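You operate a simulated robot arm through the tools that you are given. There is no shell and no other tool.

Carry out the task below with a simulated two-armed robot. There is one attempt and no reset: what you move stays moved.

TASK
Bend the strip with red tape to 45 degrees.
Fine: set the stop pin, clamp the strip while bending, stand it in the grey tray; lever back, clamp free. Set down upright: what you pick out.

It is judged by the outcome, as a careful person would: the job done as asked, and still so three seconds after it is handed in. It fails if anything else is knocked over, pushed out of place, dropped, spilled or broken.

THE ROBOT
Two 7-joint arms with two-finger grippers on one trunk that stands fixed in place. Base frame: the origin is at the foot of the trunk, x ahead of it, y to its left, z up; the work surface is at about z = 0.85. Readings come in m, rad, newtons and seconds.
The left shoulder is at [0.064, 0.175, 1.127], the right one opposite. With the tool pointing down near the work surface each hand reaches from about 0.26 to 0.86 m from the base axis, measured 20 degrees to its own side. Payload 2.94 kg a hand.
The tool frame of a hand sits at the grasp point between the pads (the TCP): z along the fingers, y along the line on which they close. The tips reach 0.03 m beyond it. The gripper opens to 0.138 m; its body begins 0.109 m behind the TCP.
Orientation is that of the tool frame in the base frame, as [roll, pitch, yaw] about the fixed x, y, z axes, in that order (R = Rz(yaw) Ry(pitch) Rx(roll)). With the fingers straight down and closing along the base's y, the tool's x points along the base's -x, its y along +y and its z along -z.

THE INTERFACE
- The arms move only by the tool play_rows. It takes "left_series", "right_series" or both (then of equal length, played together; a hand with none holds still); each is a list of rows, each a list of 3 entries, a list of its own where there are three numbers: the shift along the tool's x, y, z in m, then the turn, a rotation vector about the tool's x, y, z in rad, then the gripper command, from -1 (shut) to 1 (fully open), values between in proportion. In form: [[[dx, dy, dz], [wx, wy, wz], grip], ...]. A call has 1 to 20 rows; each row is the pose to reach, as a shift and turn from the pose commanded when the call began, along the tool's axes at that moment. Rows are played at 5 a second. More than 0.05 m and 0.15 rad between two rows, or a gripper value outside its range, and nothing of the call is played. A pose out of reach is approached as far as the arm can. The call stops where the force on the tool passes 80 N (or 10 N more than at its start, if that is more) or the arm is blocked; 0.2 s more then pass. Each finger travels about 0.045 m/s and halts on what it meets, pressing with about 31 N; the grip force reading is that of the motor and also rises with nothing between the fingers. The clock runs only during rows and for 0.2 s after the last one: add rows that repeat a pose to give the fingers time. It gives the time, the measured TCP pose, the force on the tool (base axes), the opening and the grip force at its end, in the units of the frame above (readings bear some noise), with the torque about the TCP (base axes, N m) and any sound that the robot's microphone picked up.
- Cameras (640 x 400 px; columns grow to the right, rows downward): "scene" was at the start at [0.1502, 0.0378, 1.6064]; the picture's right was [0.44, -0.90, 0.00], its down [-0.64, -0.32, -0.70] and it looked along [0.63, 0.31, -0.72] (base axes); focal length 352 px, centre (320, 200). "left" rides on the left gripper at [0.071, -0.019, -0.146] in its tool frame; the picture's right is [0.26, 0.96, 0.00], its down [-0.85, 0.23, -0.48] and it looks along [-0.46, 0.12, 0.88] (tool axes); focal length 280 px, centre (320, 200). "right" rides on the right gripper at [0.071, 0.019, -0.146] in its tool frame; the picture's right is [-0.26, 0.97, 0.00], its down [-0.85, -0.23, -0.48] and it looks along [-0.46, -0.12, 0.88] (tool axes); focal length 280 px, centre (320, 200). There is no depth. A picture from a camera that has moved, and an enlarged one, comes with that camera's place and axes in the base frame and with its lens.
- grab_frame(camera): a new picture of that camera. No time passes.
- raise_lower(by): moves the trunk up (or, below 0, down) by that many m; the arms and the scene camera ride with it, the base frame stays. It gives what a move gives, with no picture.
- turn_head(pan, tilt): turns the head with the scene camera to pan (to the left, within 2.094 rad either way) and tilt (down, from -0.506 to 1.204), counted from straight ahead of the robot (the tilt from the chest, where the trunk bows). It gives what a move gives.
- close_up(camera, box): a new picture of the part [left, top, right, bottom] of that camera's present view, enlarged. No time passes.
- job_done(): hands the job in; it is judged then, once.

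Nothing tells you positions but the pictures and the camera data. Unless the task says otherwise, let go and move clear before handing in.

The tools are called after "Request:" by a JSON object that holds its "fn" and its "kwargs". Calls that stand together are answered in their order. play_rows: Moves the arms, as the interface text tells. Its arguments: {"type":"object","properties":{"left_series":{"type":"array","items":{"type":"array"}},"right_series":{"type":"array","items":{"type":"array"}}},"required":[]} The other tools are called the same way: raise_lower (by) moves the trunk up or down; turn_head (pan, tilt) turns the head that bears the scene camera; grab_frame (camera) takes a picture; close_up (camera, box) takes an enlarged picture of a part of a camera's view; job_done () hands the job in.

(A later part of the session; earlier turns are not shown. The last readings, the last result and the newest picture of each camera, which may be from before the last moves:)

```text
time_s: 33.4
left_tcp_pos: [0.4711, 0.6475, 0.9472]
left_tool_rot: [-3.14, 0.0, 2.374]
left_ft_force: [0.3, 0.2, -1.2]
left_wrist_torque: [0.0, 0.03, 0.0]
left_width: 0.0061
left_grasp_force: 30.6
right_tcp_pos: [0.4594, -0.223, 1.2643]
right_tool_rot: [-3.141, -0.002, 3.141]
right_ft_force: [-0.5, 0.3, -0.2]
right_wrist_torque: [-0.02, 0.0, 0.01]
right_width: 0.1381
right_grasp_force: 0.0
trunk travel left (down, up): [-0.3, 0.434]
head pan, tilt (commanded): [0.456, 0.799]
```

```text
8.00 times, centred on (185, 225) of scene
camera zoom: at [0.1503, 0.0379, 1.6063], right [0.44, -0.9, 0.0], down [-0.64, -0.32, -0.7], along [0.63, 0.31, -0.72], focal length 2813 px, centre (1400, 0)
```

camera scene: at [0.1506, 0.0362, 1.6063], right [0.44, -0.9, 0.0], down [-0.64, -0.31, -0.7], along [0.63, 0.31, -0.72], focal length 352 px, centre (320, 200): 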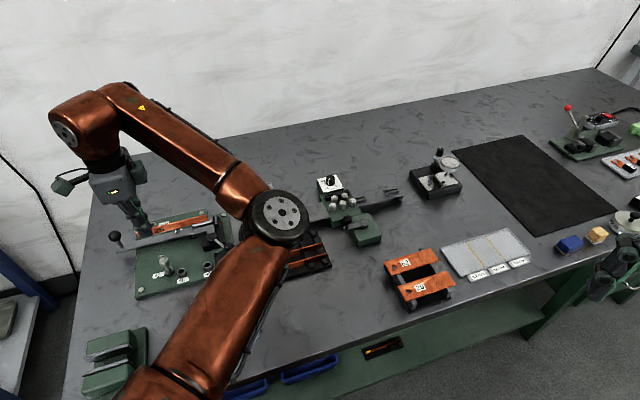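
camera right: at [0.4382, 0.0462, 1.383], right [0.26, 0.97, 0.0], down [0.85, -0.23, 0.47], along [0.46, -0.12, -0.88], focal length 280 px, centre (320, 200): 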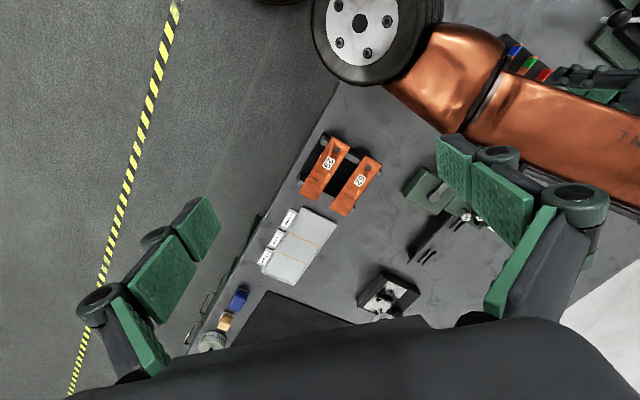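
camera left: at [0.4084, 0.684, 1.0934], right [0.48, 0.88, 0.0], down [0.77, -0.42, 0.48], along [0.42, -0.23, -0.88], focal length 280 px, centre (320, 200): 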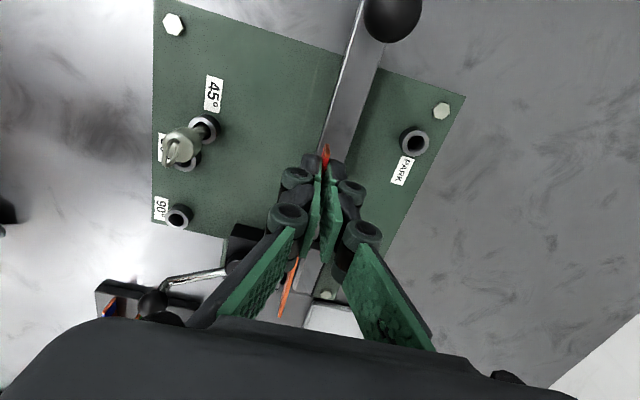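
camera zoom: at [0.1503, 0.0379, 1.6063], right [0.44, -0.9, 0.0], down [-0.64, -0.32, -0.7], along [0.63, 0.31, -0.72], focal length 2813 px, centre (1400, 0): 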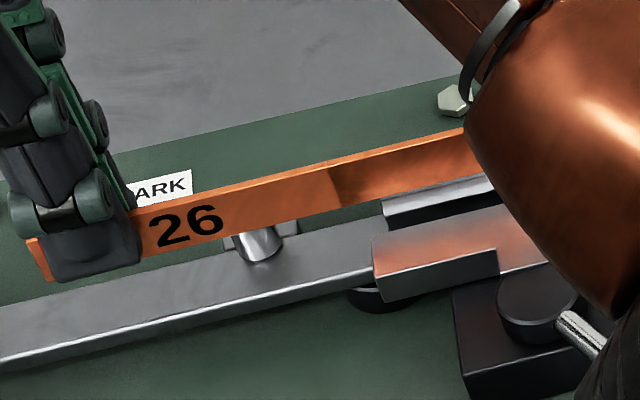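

The strip is about 3 mm short of the slot's middle (toward the near jaw). I'll shift 2.5 mm in tool y and lower to just entering depth, then check.

Request:
{"fn": "play_rows", "kwargs": {"left_series": [[[0, 0.0025, 0], [0, 0, 0], -1], [[0, 0.0025, 0], [0, 0, 0], -1], [[0, 0.0025, 0.006], [0, 0, 0], -1], [[0, 0.0025, 0.012], [0, 0, 0], -1], [[0, 0.0025, 0.012], [0, 0, 0], -1]]}}

Request:
{"fn": "close_up", "kwargs": {"camera": "left", "box": [250, 230, 400, 330]}}

Request:
{"fn": "close_up", "kwargs": {"camera": "left", "box": [260, 255, 320, 295]}}

Request:
{"fn": "close_up", "kwargs": {"camera": "scene", "box": [150, 200, 220, 250]}}

```text
time_s: 34.6
left_tcp_pos: [0.4736, 0.6501, 0.9352]
left_tool_rot: [-3.141, -0.001, 2.377]
left_ft_force: [-0.8, 0.1, -1.0]
left_wrist_torque: [0.01, 0.05, -0.04]
left_width: 0.0056
left_grasp_force: 31.1
right_tcp_pos: [0.4595, -0.2232, 1.2643]
right_tool_rot: [-3.141, -0.002, 3.141]
right_ft_force: [0.1, -0.8, 0.2]
right_wrist_torque: [-0.03, 0.0, 0.01]
right_width: 0.138
right_grasp_force: 0.0
trunk travel left (down, up): [-0.3, 0.434]
head pan, tilt (commanded): [0.456, 0.799]
```

```text
4.00 times, centred on (325, 280) of left
camera zoom: at [0.4107, 0.6862, 1.082], right [0.48, 0.88, 0.0], down [0.77, -0.42, 0.48], along [0.42, -0.23, -0.88], focal length 1122 px, centre (300, -120)
```

zoom: 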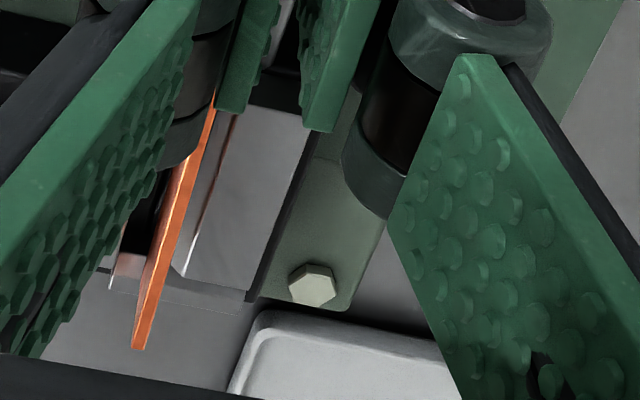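

```text
10.00 times, centred on (290, 275) of left
camera zoom: at [0.4107, 0.6862, 1.082], right [0.48, 0.88, 0.0], down [0.77, -0.42, 0.48], along [0.42, -0.23, -0.88], focal length 2804 px, centre (620, -550)
```

zoom: 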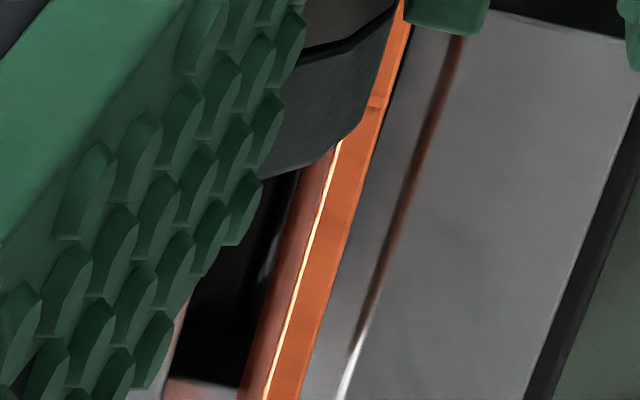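

```text
8.00 times, centred on (185, 225) of scene
camera zoom: at [0.1502, 0.0376, 1.6064], right [0.44, -0.9, 0.0], down [-0.64, -0.32, -0.7], along [0.63, 0.31, -0.72], focal length 2813 px, centre (1400, 0)
```

zoom: 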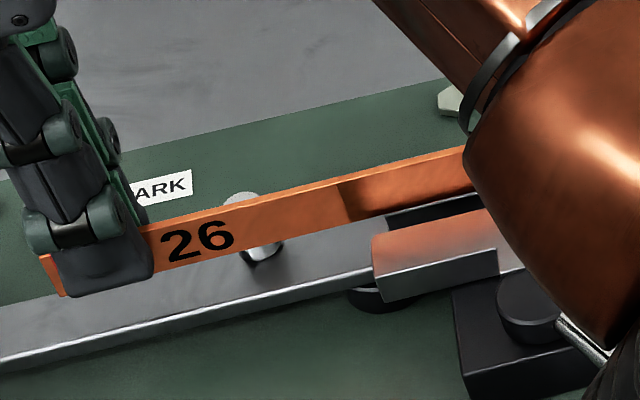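

The strip now hangs over the middle of the slot. I'll lower in small steps, watching the force for contact.

Request:
{"fn": "play_rows", "kwargs": {"left_series": [[[0, 0, 0.003], [0, 0, 0], -1], [[0, 0, 0.006], [0, 0, 0], -1], [[0, 0, 0.008], [0, 0, 0], -1], [[0, 0, 0.008], [0, 0, 0], -1]]}}

Request:
{"fn": "close_up", "kwargs": {"camera": "left", "box": [250, 230, 400, 330]}}

Request:
{"fn": "close_up", "kwargs": {"camera": "scene", "box": [150, 200, 220, 250]}}

```text
time_s: 35.6
left_tcp_pos: [0.4755, 0.6494, 0.9271]
left_tool_rot: [-3.14, 0.001, 2.375]
left_ft_force: [0.6, 0.3, -1.2]
left_wrist_torque: [0.08, 0.0, 0.02]
left_width: 0.0059
left_grasp_force: 31.5
right_tcp_pos: [0.4591, -0.2234, 1.2646]
right_tool_rot: [3.141, -0.001, -3.141]
right_ft_force: [0.0, -1.2, 0.4]
right_wrist_torque: [0.0, 0.03, -0.04]
right_width: 0.1383
right_grasp_force: 0.0
trunk travel left (down, up): [-0.3, 0.434]
head pan, tilt (commanded): [0.456, 0.799]
```

```text
4.00 times, centred on (325, 280) of left
camera zoom: at [0.4117, 0.6859, 1.0743], right [0.48, 0.88, 0.0], down [0.77, -0.42, 0.48], along [0.42, -0.23, -0.88], focal length 1122 px, centre (300, -120)
```

zoom: 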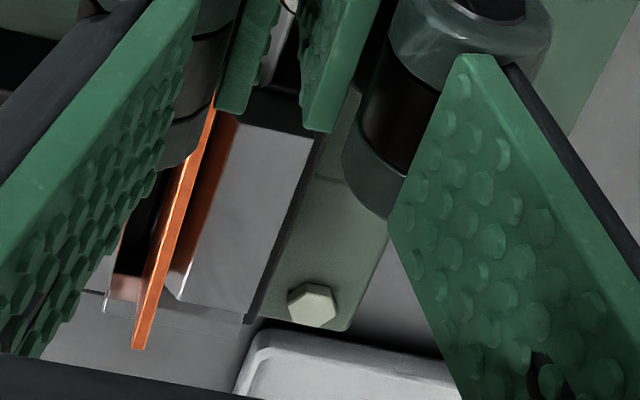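

```text
8.00 times, centred on (185, 225) of scene
camera zoom: at [0.1502, 0.0377, 1.6064], right [0.44, -0.9, 0.0], down [-0.64, -0.32, -0.7], along [0.63, 0.31, -0.72], focal length 2813 px, centre (1400, 0)
```

zoom: 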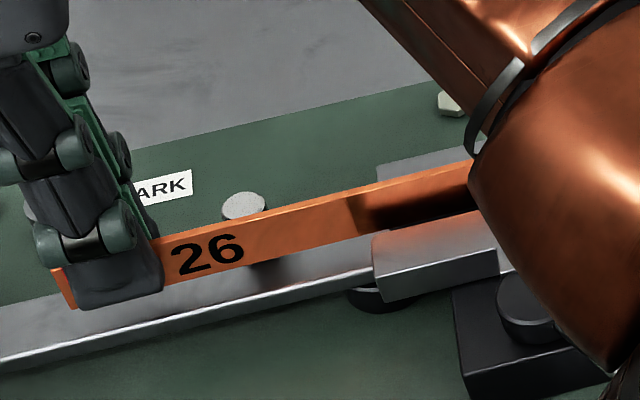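

Request:
{"fn": "play_rows", "kwargs": {"left_series": [[[0, 0, 0.002], [0, 0, 0], -1], [[0, 0, 0.004], [0, 0, 0], -1], [[0, 0, 0.004], [0, 0, 0], -1]]}}

Request:
{"fn": "close_up", "kwargs": {"camera": "scene", "box": [150, 200, 220, 250]}}

```text
time_s: 36.4
left_tcp_pos: [0.4755, 0.6496, 0.9232]
left_tool_rot: [-3.141, -0.001, 2.376]
left_ft_force: [-0.1, 0.2, 0.3]
left_wrist_torque: [0.01, 0.01, 0.01]
left_width: 0.0058
left_grasp_force: 31.0
right_tcp_pos: [0.4579, -0.2235, 1.2637]
right_tool_rot: [3.141, -0.002, -3.141]
right_ft_force: [-0.2, -0.5, -0.1]
right_wrist_torque: [0.02, 0.02, -0.02]
right_width: 0.1378
right_grasp_force: 0.0
trunk travel left (down, up): [-0.3, 0.434]
head pan, tilt (commanded): [0.456, 0.799]
```

```text
8.00 times, centred on (185, 225) of scene
camera zoom: at [0.1502, 0.0376, 1.6064], right [0.44, -0.9, 0.0], down [-0.64, -0.32, -0.7], along [0.63, 0.31, -0.72], focal length 2813 px, centre (1400, 0)
```

zoom: 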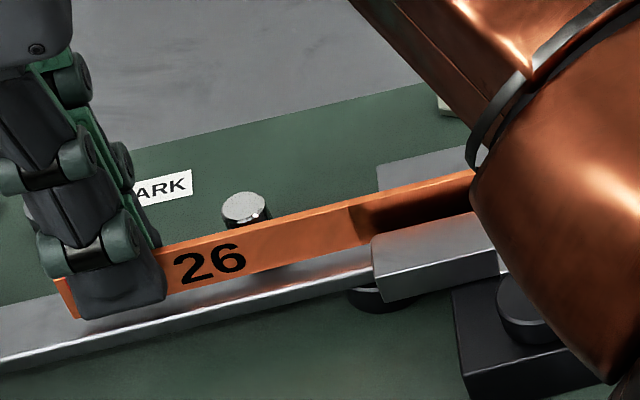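

Request:
{"fn": "play_rows", "kwargs": {"left_series": [[[0, 0, 0.002], [0, 0, 0], -1], [[0, 0, 0.002], [0, 0, 0], -1]]}}

Request:
{"fn": "close_up", "kwargs": {"camera": "scene", "box": [150, 205, 200, 240]}}

```text
time_s: 37.0
left_tcp_pos: [0.4744, 0.6496, 0.9218]
left_tool_rot: [-3.14, 0.001, 2.375]
left_ft_force: [0.2, 0.2, -1.2]
left_wrist_torque: [0.04, 0.01, -0.01]
left_width: 0.006
left_grasp_force: 31.3
right_tcp_pos: [0.4585, -0.2221, 1.2636]
right_tool_rot: [3.14, -0.001, -3.141]
right_ft_force: [0.4, 0.3, -0.7]
right_wrist_torque: [0.0, 0.0, 0.01]
right_width: 0.1381
right_grasp_force: 0.1
trunk travel left (down, up): [-0.3, 0.434]
head pan, tilt (commanded): [0.456, 0.799]
```

```text
11.43 times, centred on (175, 222) of scene
camera zoom: at [0.1502, 0.0377, 1.6064], right [0.44, -0.9, 0.0], down [-0.64, -0.32, -0.7], along [0.63, 0.31, -0.72], focal length 4018 px, centre (1977, -57)
```

zoom: 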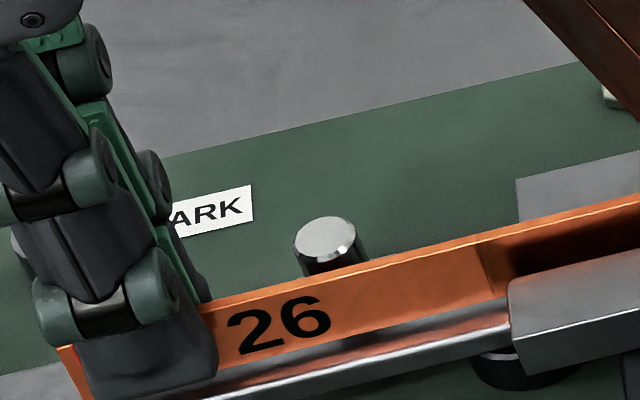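

Request:
{"fn": "play_rows", "kwargs": {"left_series": [[[0, 0, 0.002], [0, 0, 0], -1], [[0, 0, 0.002], [0, 0, 0], -1]]}}

Request:
{"fn": "close_up", "kwargs": {"camera": "scene", "box": [150, 205, 200, 240]}}

Request:
{"fn": "close_up", "kwargs": {"camera": "left", "box": [290, 120, 370, 180]}}

```text
time_s: 37.6
left_tcp_pos: [0.4754, 0.6496, 0.9202]
left_tool_rot: [-3.141, 0.0, 2.376]
left_ft_force: [-0.2, -0.1, -0.7]
left_wrist_torque: [0.05, 0.0, -0.03]
left_width: 0.0063
left_grasp_force: 30.6
right_tcp_pos: [0.458, -0.2226, 1.2649]
right_tool_rot: [3.141, -0.003, -3.14]
right_ft_force: [0.8, 0.8, 0.1]
right_wrist_torque: [0.0, -0.02, -0.03]
right_width: 0.1384
right_grasp_force: 0.0
trunk travel left (down, up): [-0.3, 0.434]
head pan, tilt (commanded): [0.456, 0.799]
```

```text
11.43 times, centred on (175, 222) of scene
camera zoom: at [0.1502, 0.0377, 1.6064], right [0.44, -0.9, 0.0], down [-0.64, -0.32, -0.7], along [0.63, 0.31, -0.72], focal length 4018 px, centre (1977, -57)
```

zoom: 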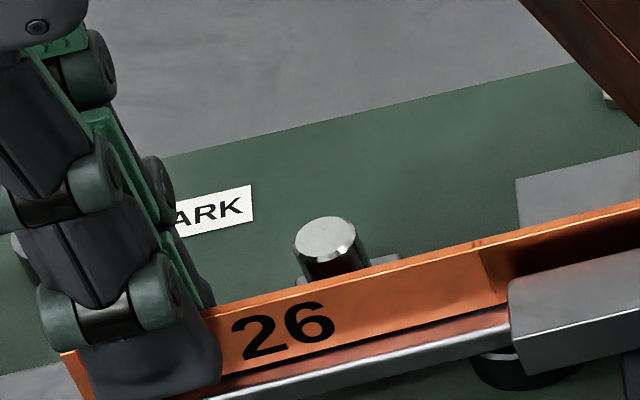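

```text
6.67 times, centred on (330, 150) of left
camera zoom: at [0.411, 0.6854, 1.0668], right [0.48, 0.88, 0.0], down [0.77, -0.42, 0.48], along [0.42, -0.23, -0.88], focal length 1869 px, centre (253, 533)
```

zoom: 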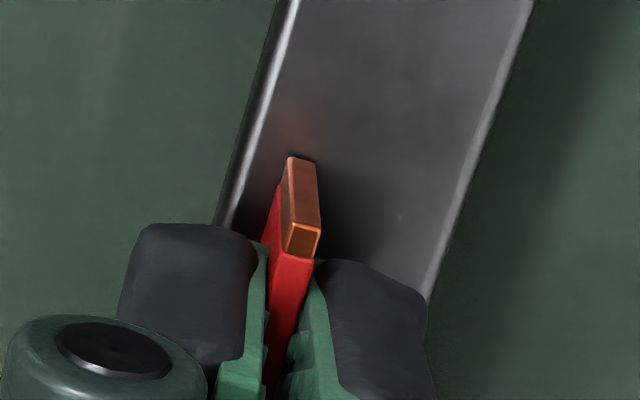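

Request:
{"fn": "play_rows", "kwargs": {"left_series": [[[0, 0, 0.002], [0, 0, 0], -1], [[0, 0, 0.002], [0, 0, 0], -1]]}}

Request:
{"fn": "close_up", "kwargs": {"camera": "scene", "box": [150, 205, 200, 240]}}

Request:
{"fn": "close_up", "kwargs": {"camera": "left", "box": [300, 130, 350, 165]}}

```text
time_s: 38.2
left_tcp_pos: [0.4746, 0.649, 0.9193]
left_tool_rot: [3.139, 0.0, 2.376]
left_ft_force: [1.5, -0.4, 9.1]
left_wrist_torque: [-0.68, -0.76, 0.09]
left_width: 0.0062
left_grasp_force: 31.2
right_tcp_pos: [0.4584, -0.2245, 1.2654]
right_tool_rot: [3.141, 0.001, 3.141]
right_ft_force: [-0.3, -0.2, -0.9]
right_wrist_torque: [-0.01, -0.01, 0.0]
right_width: 0.1382
right_grasp_force: 0.0
trunk travel left (down, up): [-0.3, 0.434]
head pan, tilt (commanded): [0.456, 0.799]
```

```text
11.43 times, centred on (175, 222) of scene
camera zoom: at [0.1495, 0.0368, 1.6066], right [0.44, -0.9, 0.0], down [-0.64, -0.31, -0.7], along [0.63, 0.31, -0.72], focal length 4018 px, centre (1977, -57)
```

zoom: 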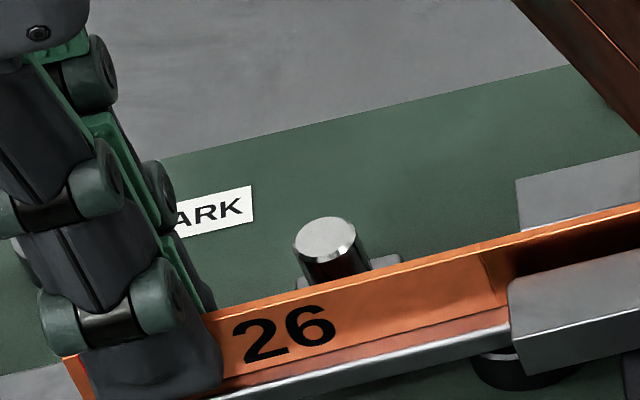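

```text
11.43 times, centred on (325, 148) of left
camera zoom: at [0.4104, 0.6851, 1.0657], right [0.48, 0.88, 0.0], down [0.77, -0.42, 0.48], along [0.42, -0.23, -0.88], focal length 3204 px, centre (263, 800)
```

zoom: 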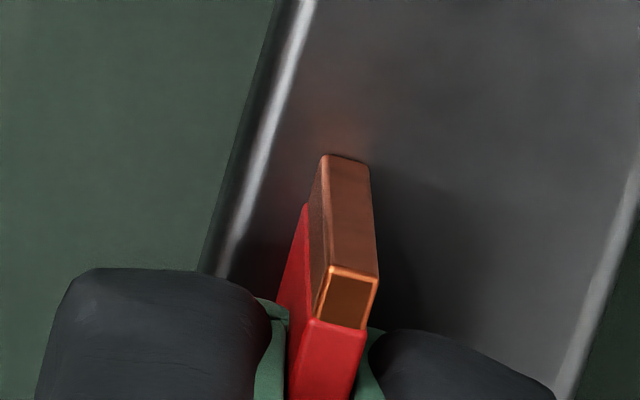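

Contact: +9 N at a point ~10 cm back along the strip, i.e. it has bottomed on the slot floor. I'll relieve the pressure by 1 mm, open the fingers just a little, and see that it stands.

Request:
{"fn": "play_rows", "kwargs": {"left_series": [[[0, 0, -0.001], [0, 0, 0], -1], [[0, 0, -0.001], [0, 0, 0], -1], [[0, 0, -0.001], [0, 0, 0], -0.88], [[0, 0, -0.001], [0, 0, 0], -0.82], [[0, 0, -0.001], [0, 0, 0], -0.78], [[0, 0, -0.001], [0, 0, 0], -0.78], [[0, 0, -0.001], [0, 0, 0], -0.78]]}}

Request:
{"fn": "close_up", "kwargs": {"camera": "scene", "box": [150, 205, 200, 240]}}

Request:
{"fn": "close_up", "kwargs": {"camera": "left", "box": [280, 120, 360, 180]}}

Request:
{"fn": "close_up", "kwargs": {"camera": "left", "box": [250, 230, 400, 330]}}

```text
time_s: 39.8
left_tcp_pos: [0.4748, 0.6489, 0.9187]
left_tool_rot: [-3.139, 0.001, 2.374]
left_ft_force: [0.0, 0.2, 1.1]
left_wrist_torque: [0.02, -0.02, -0.02]
left_width: 0.0152
left_grasp_force: 0.1
right_tcp_pos: [0.457, -0.2235, 1.2637]
right_tool_rot: [-3.141, -0.001, -3.141]
right_ft_force: [0.5, 0.1, 0.8]
right_wrist_torque: [0.01, 0.0, -0.02]
right_width: 0.1381
right_grasp_force: 0.1
trunk travel left (down, up): [-0.3, 0.434]
head pan, tilt (commanded): [0.456, 0.799]
```

```text
11.43 times, centred on (175, 222) of scene
camera zoom: at [0.1501, 0.0376, 1.6064], right [0.44, -0.9, 0.0], down [-0.64, -0.32, -0.7], along [0.63, 0.31, -0.72], focal length 4018 px, centre (1977, -57)
```

zoom: 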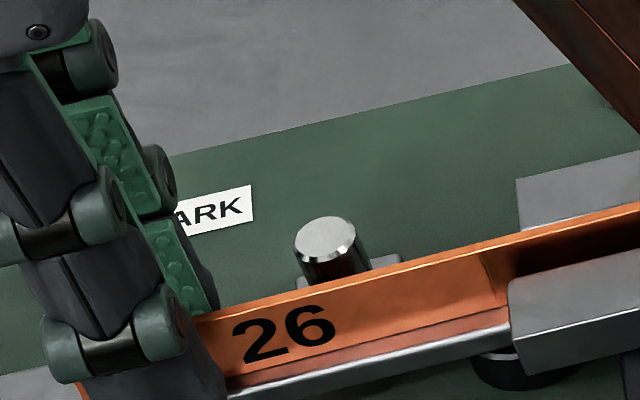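

```text
6.67 times, centred on (320, 150) of left
camera zoom: at [0.4108, 0.6857, 1.0654], right [0.48, 0.88, 0.0], down [0.77, -0.42, 0.48], along [0.42, -0.23, -0.88], focal length 1869 px, centre (320, 533)
```

zoom: 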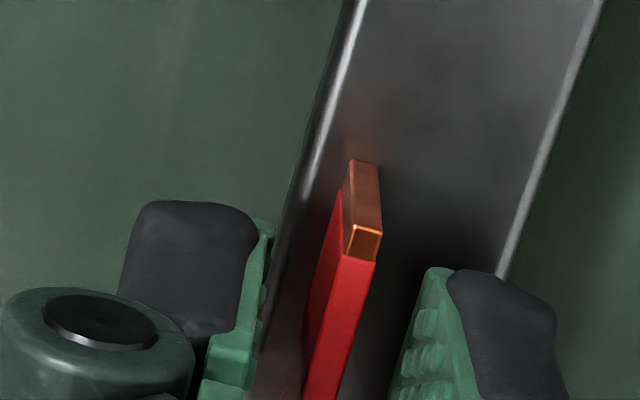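

```text
4.00 times, centred on (325, 280) of left
camera zoom: at [0.4108, 0.6857, 1.0654], right [0.48, 0.88, 0.0], down [0.77, -0.42, 0.48], along [0.42, -0.23, -0.88], focal length 1122 px, centre (300, -120)
```

zoom: 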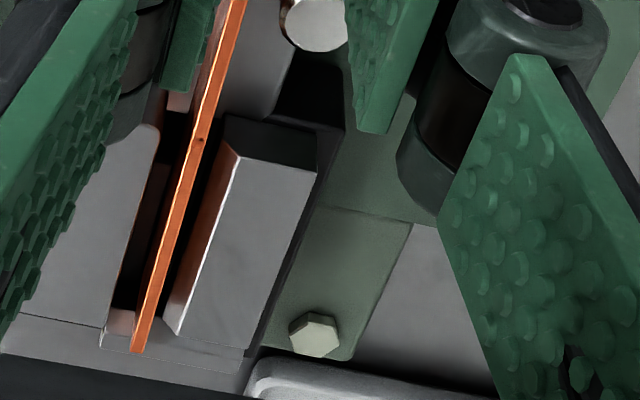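

The strip stands upright in the slot, near the end stop. I'll rise straight up and clear.

Request:
{"fn": "play_rows", "kwargs": {"left_series": [[[0, 0, -0.001], [0, 0, 0], -0.7], [[0, 0, -0.011], [0, 0, 0], -0.7], [[0, 0, -0.03], [0, 0, 0], -0.7], [[0, 0, -0.06], [0, 0, 0], -0.7], [[0, 0, -0.1], [0, 0, 0], -0.7], [[0.0, -0.04, -0.12], [0, 0, 0], -0.7], [[0.0, -0.08, -0.12], [0, 0, 0], -0.7], [[0.0, -0.08, -0.12], [0, 0, 0], -0.7]]}}

Request:
{"fn": "grab_frame", "kwargs": {"camera": "left"}}

Request:
{"fn": "close_up", "kwargs": {"camera": "left", "box": [330, 130, 450, 250]}}

Request:
{"fn": "close_up", "kwargs": {"camera": "scene", "box": [100, 180, 260, 290]}}

```text
time_s: 41.6
left_tcp_pos: [0.42, 0.5929, 1.0398]
left_tool_rot: [-3.14, 0.0, 2.377]
left_ft_force: [-0.1, -0.3, -0.2]
left_wrist_torque: [-0.02, -0.02, 0.01]
left_width: 0.0207
left_grasp_force: 0.1
right_tcp_pos: [0.4589, -0.224, 1.2651]
right_tool_rot: [3.141, -0.002, -3.141]
right_ft_force: [-0.5, -0.2, 0.6]
right_wrist_torque: [-0.03, 0.03, 0.0]
right_width: 0.1381
right_grasp_force: 0.1
trunk travel left (down, up): [-0.3, 0.434]
head pan, tilt (commanded): [0.456, 0.799]
```

```text
taken
camera left: at [0.3558, 0.6291, 1.1862], right [0.48, 0.88, 0.0], down [0.77, -0.42, 0.48], along [0.42, -0.23, -0.88], focal length 280 px, centre (320, 200)
```

left: 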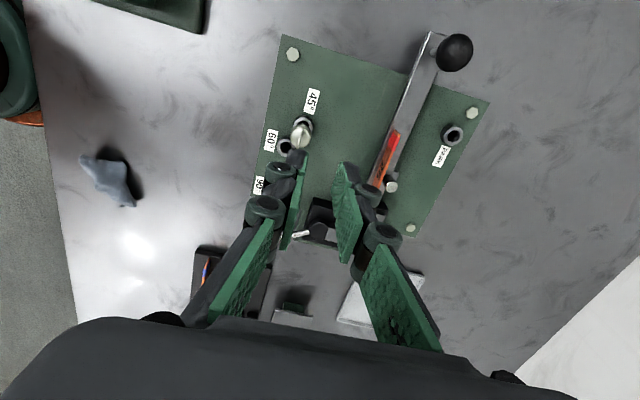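

```text
3.33 times, centred on (390, 190) of left
camera zoom: at [0.3558, 0.6291, 1.1862], right [0.48, 0.88, 0.0], down [0.77, -0.42, 0.48], along [0.42, -0.23, -0.88], focal length 935 px, centre (87, 233)
```

zoom: 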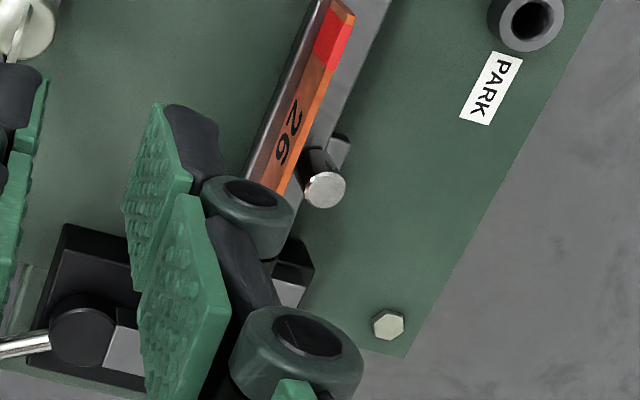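

```text
3.64 times, centred on (180, 235) of scene
camera zoom: at [0.1503, 0.0381, 1.6063], right [0.44, -0.9, 0.0], down [-0.64, -0.32, -0.7], along [0.63, 0.31, -0.72], focal length 1278 px, centre (829, 73)
```

zoom: 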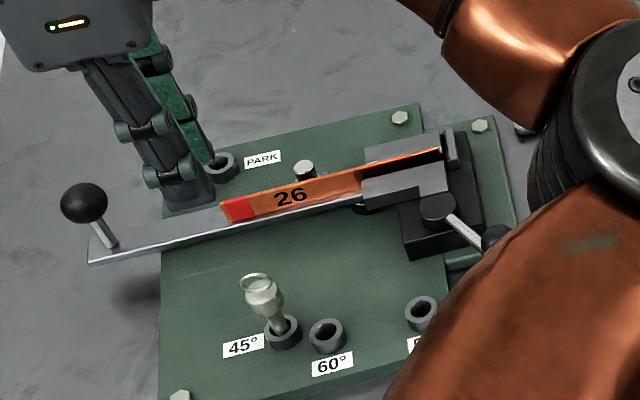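

The strip sits upright in the slot against the end stop. Next I'll turn the hand and hover above the clamp's ball handle so the fingers can straddle it across its swing.

Request:
{"fn": "play_rows", "kwargs": {"left_series": [[[-0.0225, -0.0053, 0], [0, 0, 0.14], -0.3], [[-0.045, -0.0105, 0], [0, 0, 0.28], -0.3], [[-0.0675, -0.0158, 0], [0, 0, 0.42], -0.3], [[-0.09, -0.021, 0], [0, 0, 0.56], -0.3], [[-0.1125, -0.0264, 0], [0, 0, 0.7], -0.3], [[-0.135, -0.0317, 0], [0, 0, 0.84], -0.3], [[-0.1573, -0.0369, 0], [0, 0, 0.98], -0.3], [[-0.1573, -0.0369, 0], [0, 0, 0.98], -0.3], [[-0.1573, -0.0369, 0], [0, 0, 0.98], -0.3]]}}

Request:
{"fn": "grab_frame", "kwargs": {"camera": "left"}}

Request:
{"fn": "close_up", "kwargs": {"camera": "left", "box": [250, 80, 410, 200]}}

Request:
{"fn": "grab_frame", "kwargs": {"camera": "scene"}}

```text
time_s: 43.6
left_tcp_pos: [0.5074, 0.4563, 1.0408]
left_tool_rot: [3.139, -0.001, 1.4]
left_ft_force: [0.2, 0.6, -1.0]
left_wrist_torque: [-0.02, -0.02, 0.01]
left_width: 0.048
left_grasp_force: 0.1
left hand out of reach, approached as far as the arm can: row 7, 8
right_tcp_pos: [0.4586, -0.2236, 1.265]
right_tool_rot: [3.139, 0.002, 3.14]
right_ft_force: [-1.1, 0.7, 0.9]
right_wrist_torque: [-0.01, -0.05, -0.03]
right_width: 0.138
right_grasp_force: 0.1
trunk travel left (down, up): [-0.3, 0.434]
head pan, tilt (commanded): [0.456, 0.799]
```

```text
taken
camera left: at [0.5003, 0.5309, 1.1872], right [1.0, 0.1, 0.0], down [0.08, -0.88, 0.48], along [0.05, -0.47, -0.88], focal length 280 px, centre (320, 200)
```

left: 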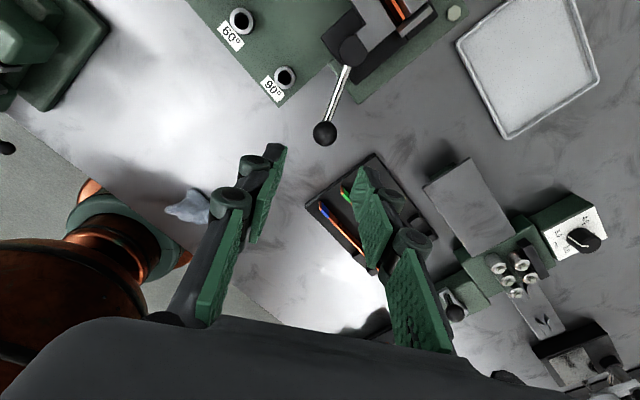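

```text
3.33 times, centred on (330, 140) of left
camera zoom: at [0.5003, 0.5309, 1.1872], right [1.0, 0.1, 0.0], down [0.08, -0.88, 0.48], along [0.05, -0.47, -0.88], focal length 935 px, centre (287, 400)
```

zoom: 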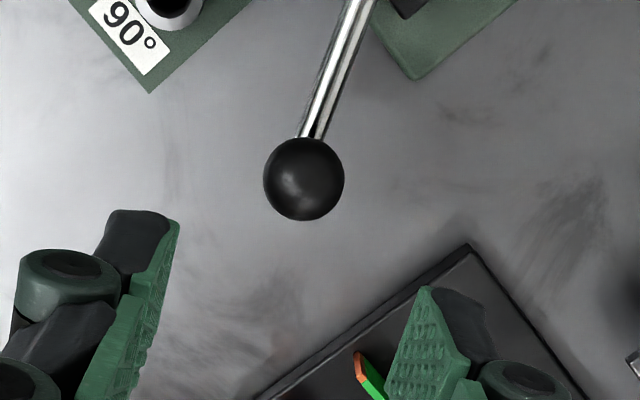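

```text
taken
camera scene: at [0.1487, 0.0372, 1.6067], right [0.44, -0.9, 0.0], down [-0.64, -0.31, -0.7], along [0.63, 0.31, -0.72], focal length 352 px, centre (320, 200)
```

scene: 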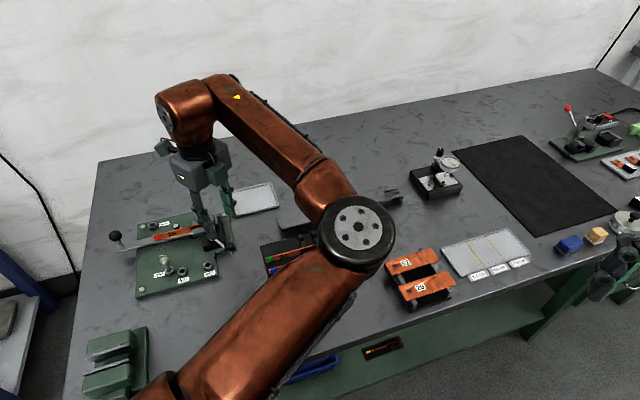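

The ball is within 5 mm of the TCP axis and the handle is aligned with the tool's x axis, so its swing is along tool y. I'll lower around the ball and narrow the fingers.

Request:
{"fn": "play_rows", "kwargs": {"left_series": [[[0.004, 0.0038, 0.03], [0, 0, 0], -0.3], [[0.004, 0.0038, 0.06], [0, 0, 0], -0.3], [[0.004, 0.0038, 0.09], [0, 0, 0], -0.3], [[0.004, 0.0038, 0.116], [0, 0, 0], -0.3], [[0.004, 0.0038, 0.116], [0, 0, 0], -0.45], [[0.004, 0.0038, 0.116], [0, 0, 0], -0.55], [[0.004, 0.0038, 0.116], [0, 0, 0], -0.55]]}}

Request:
{"fn": "grab_frame", "kwargs": {"camera": "left"}}

Request:
{"fn": "close_up", "kwargs": {"camera": "left", "box": [240, 110, 400, 230]}}

Request:
{"fn": "close_up", "kwargs": {"camera": "scene", "box": [130, 180, 270, 280]}}

```text
time_s: 45.2
left_tcp_pos: [0.5107, 0.4578, 0.9232]
left_tool_rot: [3.14, 0.0, 1.396]
left_ft_force: [0.7, -0.5, 0.1]
left_wrist_torque: [-0.02, -0.02, 0.0]
left_width: 0.0312
left_grasp_force: 0.1
right_tcp_pos: [0.4582, -0.2234, 1.2638]
right_tool_rot: [3.141, -0.002, 3.141]
right_ft_force: [-0.4, -1.3, 0.5]
right_wrist_torque: [-0.01, -0.01, -0.01]
right_width: 0.1381
right_grasp_force: 0.2
trunk travel left (down, up): [-0.3, 0.434]
head pan, tilt (commanded): [0.456, 0.799]
```

```text
taken
camera left: at [0.5049, 0.5327, 1.0702], right [1.0, 0.09, 0.0], down [0.08, -0.88, 0.48], along [0.04, -0.47, -0.88], focal length 280 px, centre (320, 200)
```

left: 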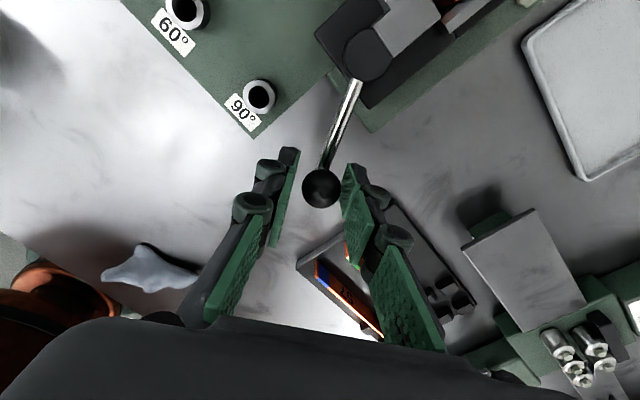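

```text
3.33 times, centred on (320, 170) of left
camera zoom: at [0.5049, 0.5327, 1.0702], right [1.0, 0.09, 0.0], down [0.08, -0.88, 0.48], along [0.04, -0.47, -0.88], focal length 935 px, centre (320, 300)
```

zoom: 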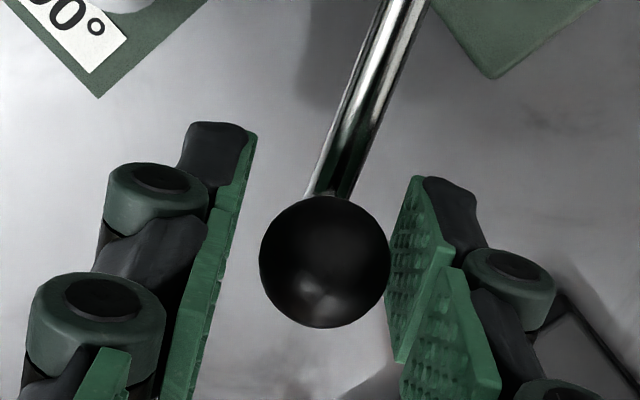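

```text
4.00 times, centred on (200, 230) of scene
camera zoom: at [0.15, 0.0372, 1.6064], right [0.44, -0.9, 0.0], down [-0.64, -0.31, -0.7], along [0.63, 0.31, -0.72], focal length 1406 px, centre (800, 80)
```

zoom: 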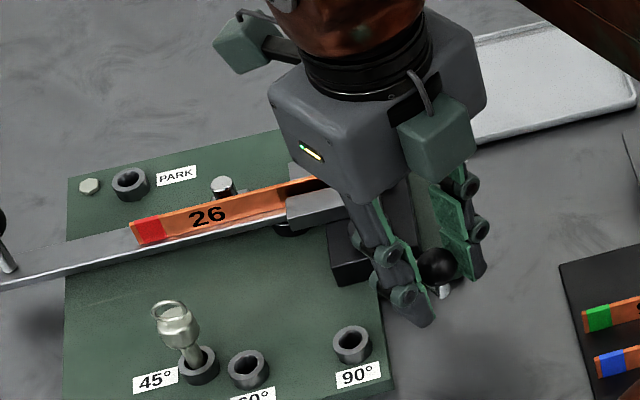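

The ball is centred between the fingers. I'll test the handle's free direction with a gentle 12 mm push along tool +y.

Request:
{"fn": "play_rows", "kwargs": {"left_series": [[[0, 0.004, 0], [0, 0, 0], -0.55], [[0, 0.008, 0], [0, 0, 0], -0.55], [[0, 0.012, 0], [0, 0, 0], -0.55], [[0, 0.012, 0], [0, 0, 0], -0.55]]}}

Request:
{"fn": "grab_frame", "kwargs": {"camera": "left"}}

```text
time_s: 46.2
left_tcp_pos: [0.5233, 0.4571, 0.9233]
left_tool_rot: [-3.141, -0.001, 1.396]
left_ft_force: [0.3, -0.5, 0.8]
left_wrist_torque: [0.03, 0.01, -0.02]
left_width: 0.0311
left_grasp_force: 0.4
right_tcp_pos: [0.4589, -0.2232, 1.2644]
right_tool_rot: [3.141, -0.002, -3.141]
right_ft_force: [0.6, 0.3, 0.1]
right_wrist_torque: [0.0, -0.03, 0.01]
right_width: 0.1378
right_grasp_force: 0.1
trunk travel left (down, up): [-0.3, 0.434]
head pan, tilt (commanded): [0.456, 0.799]
```

```text
taken
camera left: at [0.5176, 0.531, 1.0699], right [1.0, 0.09, 0.0], down [0.08, -0.88, 0.48], along [0.04, -0.47, -0.88], focal length 280 px, centre (320, 200)
```

left: 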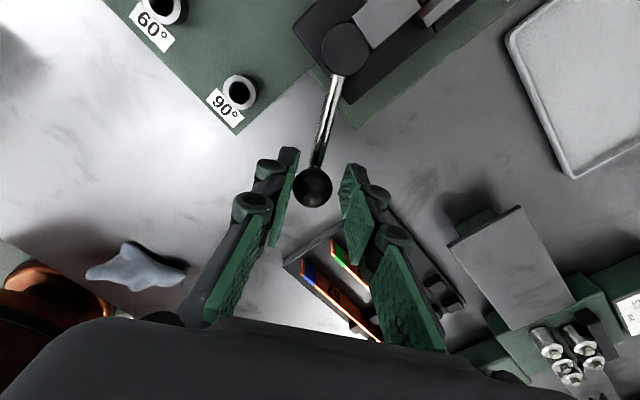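

The handle swings freely that way. I'll continue it along its arc in this direction, rotating the hand with it, and watch the jaw.

Request:
{"fn": "play_rows", "kwargs": {"left_series": [[[0.0009, 0.0053, 0], [0, 0, -0.07], -0.55], [[0.002, 0.0106, 0], [0, 0, -0.14], -0.55], [[0.0036, 0.0157, 0], [0, 0, -0.21], -0.55], [[0.0055, 0.0208, 0], [0, 0, -0.28], -0.55], [[0.0078, 0.0256, 0], [0, 0, -0.35], -0.55], [[0.0104, 0.0304, 0], [0, 0, -0.42], -0.55], [[0.0104, 0.0304, 0], [0, 0, -0.42], -0.55]]}}

Request:
{"fn": "grab_frame", "kwargs": {"camera": "left"}}

Request:
{"fn": "close_up", "kwargs": {"camera": "left", "box": [270, 0, 430, 120]}}

Request:
{"fn": "close_up", "kwargs": {"camera": "scene", "box": [150, 190, 250, 260]}}

```text
time_s: 47.8
left_tcp_pos: [0.5555, 0.462, 0.9232]
left_tool_rot: [-3.141, 0.0, 1.818]
left_ft_force: [0.1, 0.3, 0.4]
left_wrist_torque: [-0.02, 0.01, 0.02]
left_width: 0.0314
left_grasp_force: 0.1
right_tcp_pos: [0.4579, -0.223, 1.2645]
right_tool_rot: [3.138, -0.002, 3.139]
right_ft_force: [0.4, -0.2, 0.7]
right_wrist_torque: [0.0, 0.03, 0.02]
right_width: 0.138
right_grasp_force: 0.1
trunk travel left (down, up): [-0.3, 0.434]
head pan, tilt (commanded): [0.456, 0.799]
```

```text
taken
camera left: at [0.5202, 0.5271, 1.0703], right [0.87, 0.49, 0.0], down [0.43, -0.77, 0.48], along [0.23, -0.42, -0.88], focal length 280 px, centre (320, 200)
```

left: 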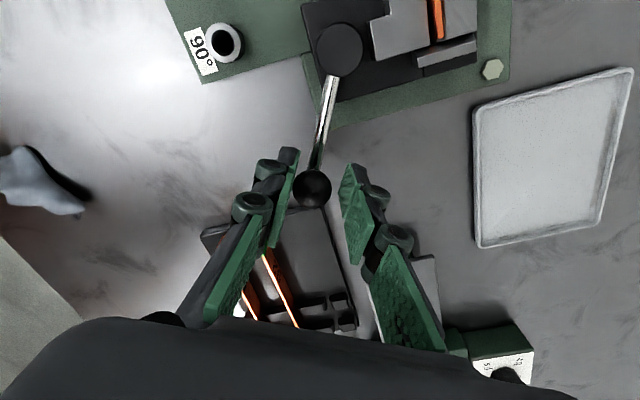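

```text
3.33 times, centred on (350, 60) of left
camera zoom: at [0.5202, 0.5271, 1.0703], right [0.87, 0.49, 0.0], down [0.43, -0.77, 0.48], along [0.23, -0.42, -0.88], focal length 935 px, centre (220, 667)
```

zoom: 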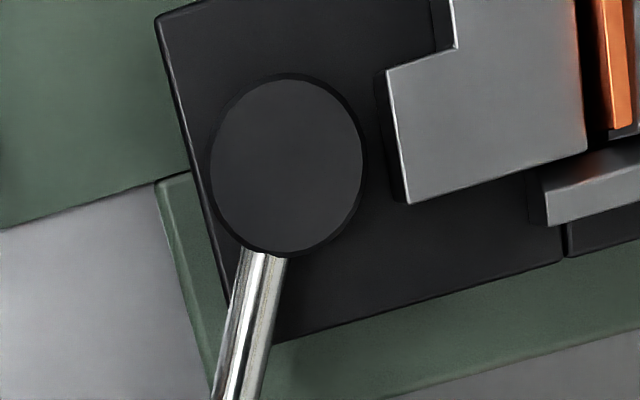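

```text
5.71 times, centred on (200, 225) of scene
camera zoom: at [0.15, 0.0372, 1.6064], right [0.44, -0.9, 0.0], down [-0.64, -0.31, -0.7], along [0.63, 0.31, -0.72], focal length 2009 px, centre (1006, 57)
```

zoom: 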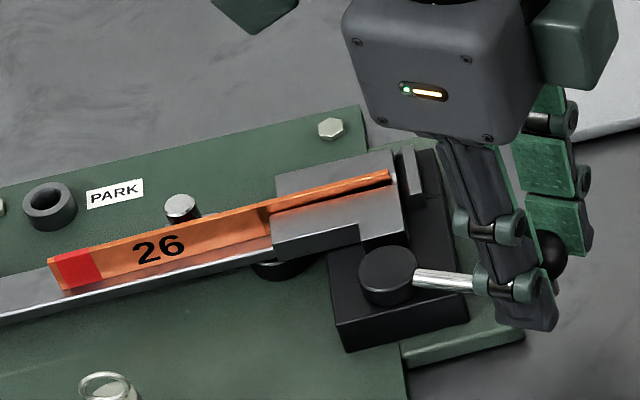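

Request:
{"fn": "close_up", "kwargs": {"camera": "left", "box": [370, 0, 490, 80]}}

Request:
{"fn": "close_up", "kwargs": {"camera": "scene", "box": [185, 205, 235, 245]}}

```text
5.00 times, centred on (430, 40) of left
camera zoom: at [0.5202, 0.5271, 1.0703], right [0.87, 0.49, 0.0], down [0.43, -0.77, 0.48], along [0.23, -0.42, -0.88], focal length 1402 px, centre (-230, 1000)
```

zoom: 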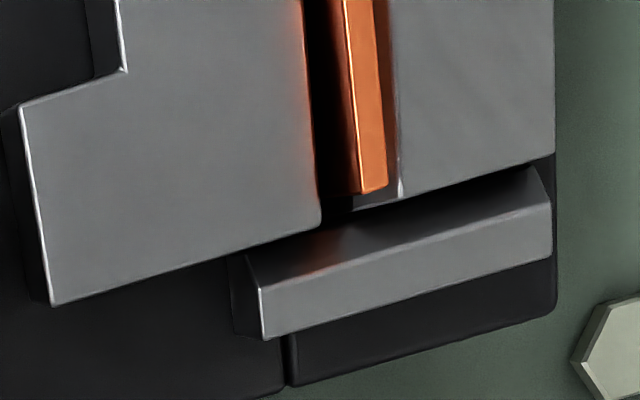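

```text
10.00 times, centred on (210, 225) of scene
camera zoom: at [0.15, 0.0372, 1.6064], right [0.44, -0.9, 0.0], down [-0.64, -0.31, -0.7], along [0.63, 0.31, -0.72], focal length 3516 px, centre (1420, -50)
```

zoom: 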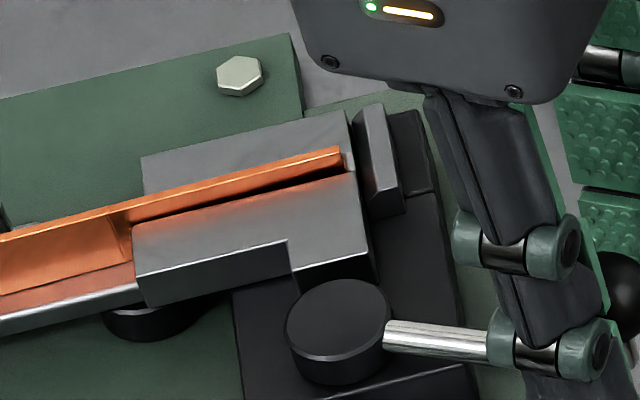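

The near jaw has moved toward the far jaw, so this is the closing direction. I'll continue the arc in the same way.

Request:
{"fn": "play_rows", "kwargs": {"left_series": [[[0.0009, 0.0053, 0], [0, 0, -0.07], -0.55], [[0.002, 0.0106, 0], [0, 0, -0.14], -0.55], [[0.0036, 0.0157, 0], [0, 0, -0.21], -0.55], [[0.0055, 0.0208, 0], [0, 0, -0.28], -0.55], [[0.0055, 0.0208, 0], [0, 0, -0.28], -0.55]]}}

Request:
{"fn": "grab_frame", "kwargs": {"camera": "left"}}

Request:
{"fn": "close_up", "kwargs": {"camera": "scene", "box": [185, 205, 235, 245]}}

```text
time_s: 49.0
left_tcp_pos: [0.5742, 0.4728, 0.9235]
left_tool_rot: [-3.141, 0.001, 2.096]
left_ft_force: [1.1, 0.2, 0.4]
left_wrist_torque: [0.0, 0.04, -0.01]
left_width: 0.0312
left_grasp_force: 0.2
right_tcp_pos: [0.4585, -0.2241, 1.2643]
right_tool_rot: [3.14, -0.003, 3.141]
right_ft_force: [-1.0, 0.8, 0.6]
right_wrist_torque: [0.02, 0.02, -0.02]
right_width: 0.1382
right_grasp_force: 0.0
trunk travel left (down, up): [-0.3, 0.434]
head pan, tilt (commanded): [0.456, 0.799]
```

```text
taken
camera left: at [0.5225, 0.5254, 1.07], right [0.7, 0.71, 0.0], down [0.63, -0.62, 0.48], along [0.34, -0.33, -0.88], focal length 280 px, centre (320, 200)
```

left: 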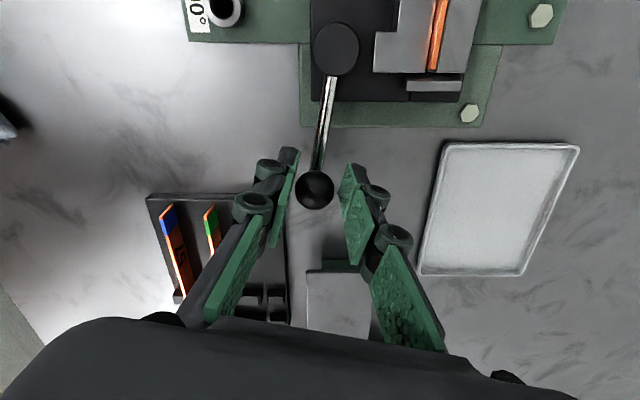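

```text
10.00 times, centred on (210, 225) of scene
camera zoom: at [0.15, 0.0372, 1.6064], right [0.44, -0.9, 0.0], down [-0.64, -0.31, -0.7], along [0.63, 0.31, -0.72], focal length 3516 px, centre (1420, -50)
```

zoom: 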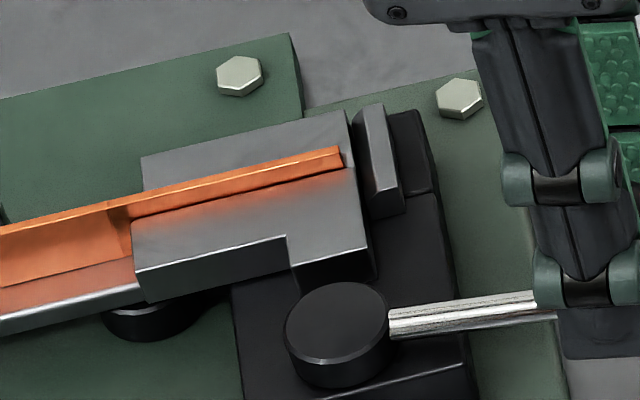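

The jaw has nearly closed on the strip. I continue the arc to tighten.

Request:
{"fn": "play_rows", "kwargs": {"left_series": [[[0.0009, 0.0053, 0], [0, 0, -0.07], -0.55], [[0.002, 0.0106, 0], [0, 0, -0.14], -0.55], [[0.0036, 0.0157, 0], [0, 0, -0.21], -0.55], [[0.0036, 0.0157, 0], [0, 0, -0.21], -0.55]]}}

Request:
{"fn": "grab_frame", "kwargs": {"camera": "left"}}

Request:
{"fn": "close_up", "kwargs": {"camera": "scene", "box": [185, 205, 235, 245]}}

```text
time_s: 50.0
left_tcp_pos: [0.5856, 0.4828, 0.9235]
left_tool_rot: [-3.14, -0.003, 2.307]
left_ft_force: [-8.2, -5.2, 0.7]
left_wrist_torque: [-0.01, 0.06, -0.03]
left_width: 0.037
left_grasp_force: 4.5
right_tcp_pos: [0.4575, -0.2237, 1.2649]
right_tool_rot: [3.14, 0.0, 3.141]
right_ft_force: [-0.1, 0.2, 0.0]
right_wrist_torque: [-0.03, -0.03, -0.01]
right_width: 0.1379
right_grasp_force: 0.0
trunk travel left (down, up): [-0.3, 0.434]
head pan, tilt (commanded): [0.456, 0.799]
```

```text
taken
camera left: at [0.5242, 0.5238, 1.0706], right [0.54, 0.84, 0.0], down [0.74, -0.47, 0.47], along [0.4, -0.26, -0.88], focal length 280 px, centre (320, 200)
```

left: 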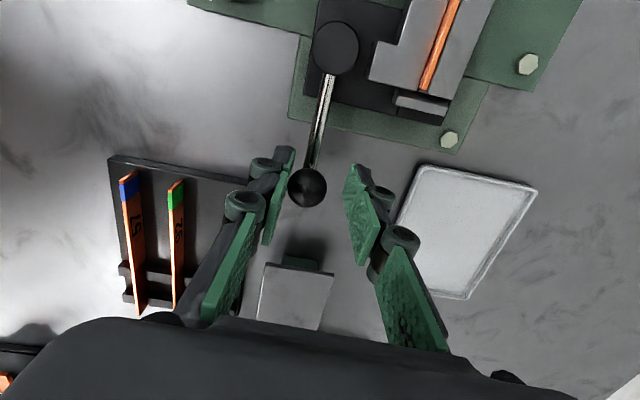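

```text
10.00 times, centred on (210, 225) of scene
camera zoom: at [0.149, 0.0366, 1.6065], right [0.44, -0.9, 0.0], down [-0.64, -0.31, -0.7], along [0.63, 0.31, -0.72], focal length 3516 px, centre (1420, -50)
```

zoom: 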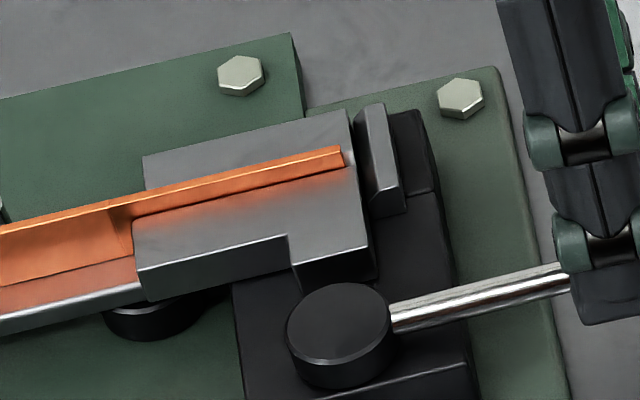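

Resistance has begun (~10 N): the jaw is on the strip. I'll close the fingers on the ball — which presses it further in the closing direction with limited force.

Request:
{"fn": "play_rows", "kwargs": {"left_series": [[[0, 0, 0], [0, 0, 0], -0.75], [[0, 0, 0], [0, 0, 0], -0.9], [[0, 0, 0], [0, 0, 0], -1], [[0, 0, 0], [0, 0, 0], -1], [[0, 0, 0], [0, 0, 0], -1]]}}

Request:
{"fn": "grab_frame", "kwargs": {"camera": "left"}}

Request:
{"fn": "close_up", "kwargs": {"camera": "scene", "box": [185, 205, 235, 245]}}

```text
time_s: 51.2
left_tcp_pos: [0.5799, 0.4779, 0.9252]
left_tool_rot: [-3.127, 0.001, 2.308]
left_ft_force: [-45.5, -33.4, -19.8]
left_wrist_torque: [0.57, 0.57, -0.14]
left_width: 0.0225
left_grasp_force: 44.6
right_tcp_pos: [0.4546, -0.2254, 1.2652]
right_tool_rot: [3.139, 0.0, -3.141]
right_ft_force: [-0.3, 0.1, 0.2]
right_wrist_torque: [-0.01, -0.01, 0.0]
right_width: 0.1382
right_grasp_force: 0.1
trunk travel left (down, up): [-0.3, 0.434]
head pan, tilt (commanded): [0.456, 0.799]
```

```text
taken
camera left: at [0.5206, 0.5207, 1.0701], right [0.54, 0.84, -0.02], down [0.75, -0.47, 0.47], along [0.39, -0.27, -0.88], focal length 280 px, centre (320, 200)
```

left: 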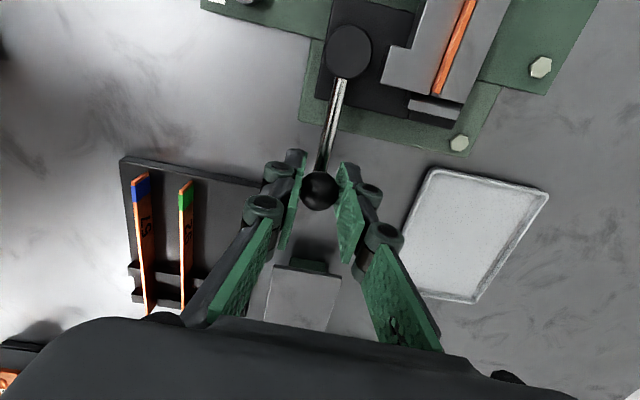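

```text
10.00 times, centred on (210, 225) of scene
camera zoom: at [0.1459, 0.0341, 1.6066], right [0.44, -0.9, 0.0], down [-0.64, -0.31, -0.7], along [0.63, 0.31, -0.71], focal length 3516 px, centre (1420, -50)
```

zoom: 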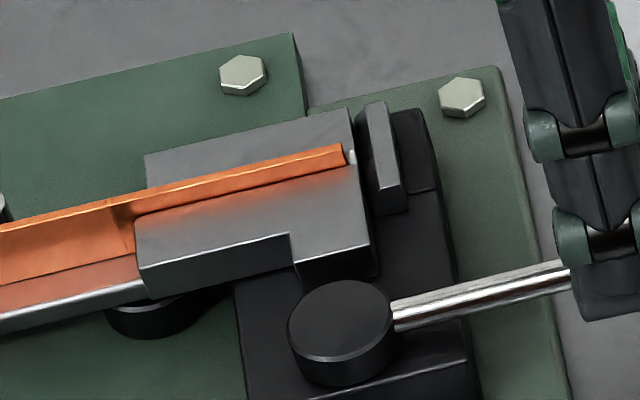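

The handle is now firmly stopped (over 50 N), so the clamp is tight. I'll open the fingers to relieve it and see whether the handle stays.

Request:
{"fn": "play_rows", "kwargs": {"left_series": [[[0, 0, 0], [0, 0, 0], -0.6], [[0, 0, 0], [0, 0, 0], -0.45], [[0, 0, 0], [0, 0, 0], -0.35], [[0, -0.004, 0], [0, 0, 0], -0.35], [[0, -0.006, 0], [0, 0, 0], -0.35], [[0, -0.006, 0], [0, 0, 0], -0.35]]}}

Request:
{"fn": "grab_frame", "kwargs": {"camera": "left"}}

Request:
{"fn": "close_up", "kwargs": {"camera": "scene", "box": [185, 205, 235, 245]}}

```text
time_s: 52.6
left_tcp_pos: [0.5817, 0.4792, 0.9237]
left_tool_rot: [-3.14, 0.001, 2.305]
left_ft_force: [-0.1, -0.1, 0.0]
left_wrist_torque: [0.01, -0.01, 0.01]
left_width: 0.0452
left_grasp_force: 0.1
right_tcp_pos: [0.4588, -0.2231, 1.2644]
right_tool_rot: [3.139, -0.003, -3.141]
right_ft_force: [0.0, 1.4, -0.3]
right_wrist_torque: [-0.01, 0.04, 0.0]
right_width: 0.1378
right_grasp_force: 0.0
trunk travel left (down, up): [-0.3, 0.434]
head pan, tilt (commanded): [0.456, 0.799]
```

```text
taken
camera left: at [0.5204, 0.5198, 1.0699], right [0.54, 0.84, 0.0], down [0.74, -0.47, 0.48], along [0.4, -0.26, -0.88], focal length 280 px, centre (320, 200)
```

left: 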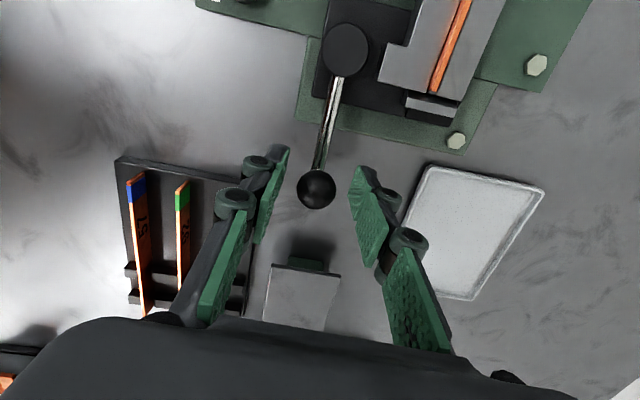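

```text
10.00 times, centred on (210, 225) of scene
camera zoom: at [0.1501, 0.0371, 1.6064], right [0.44, -0.9, 0.0], down [-0.64, -0.31, -0.7], along [0.63, 0.31, -0.72], focal length 3516 px, centre (1420, -50)
```

zoom: 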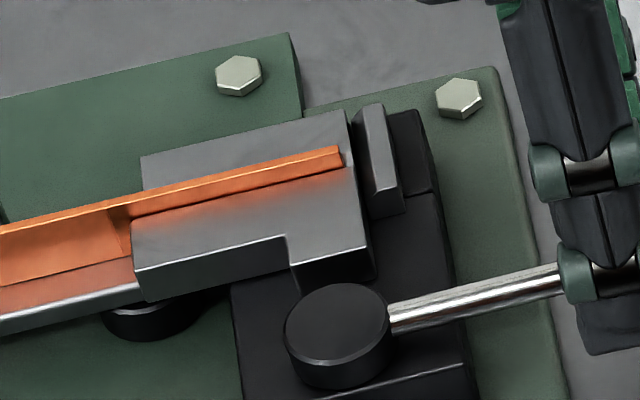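

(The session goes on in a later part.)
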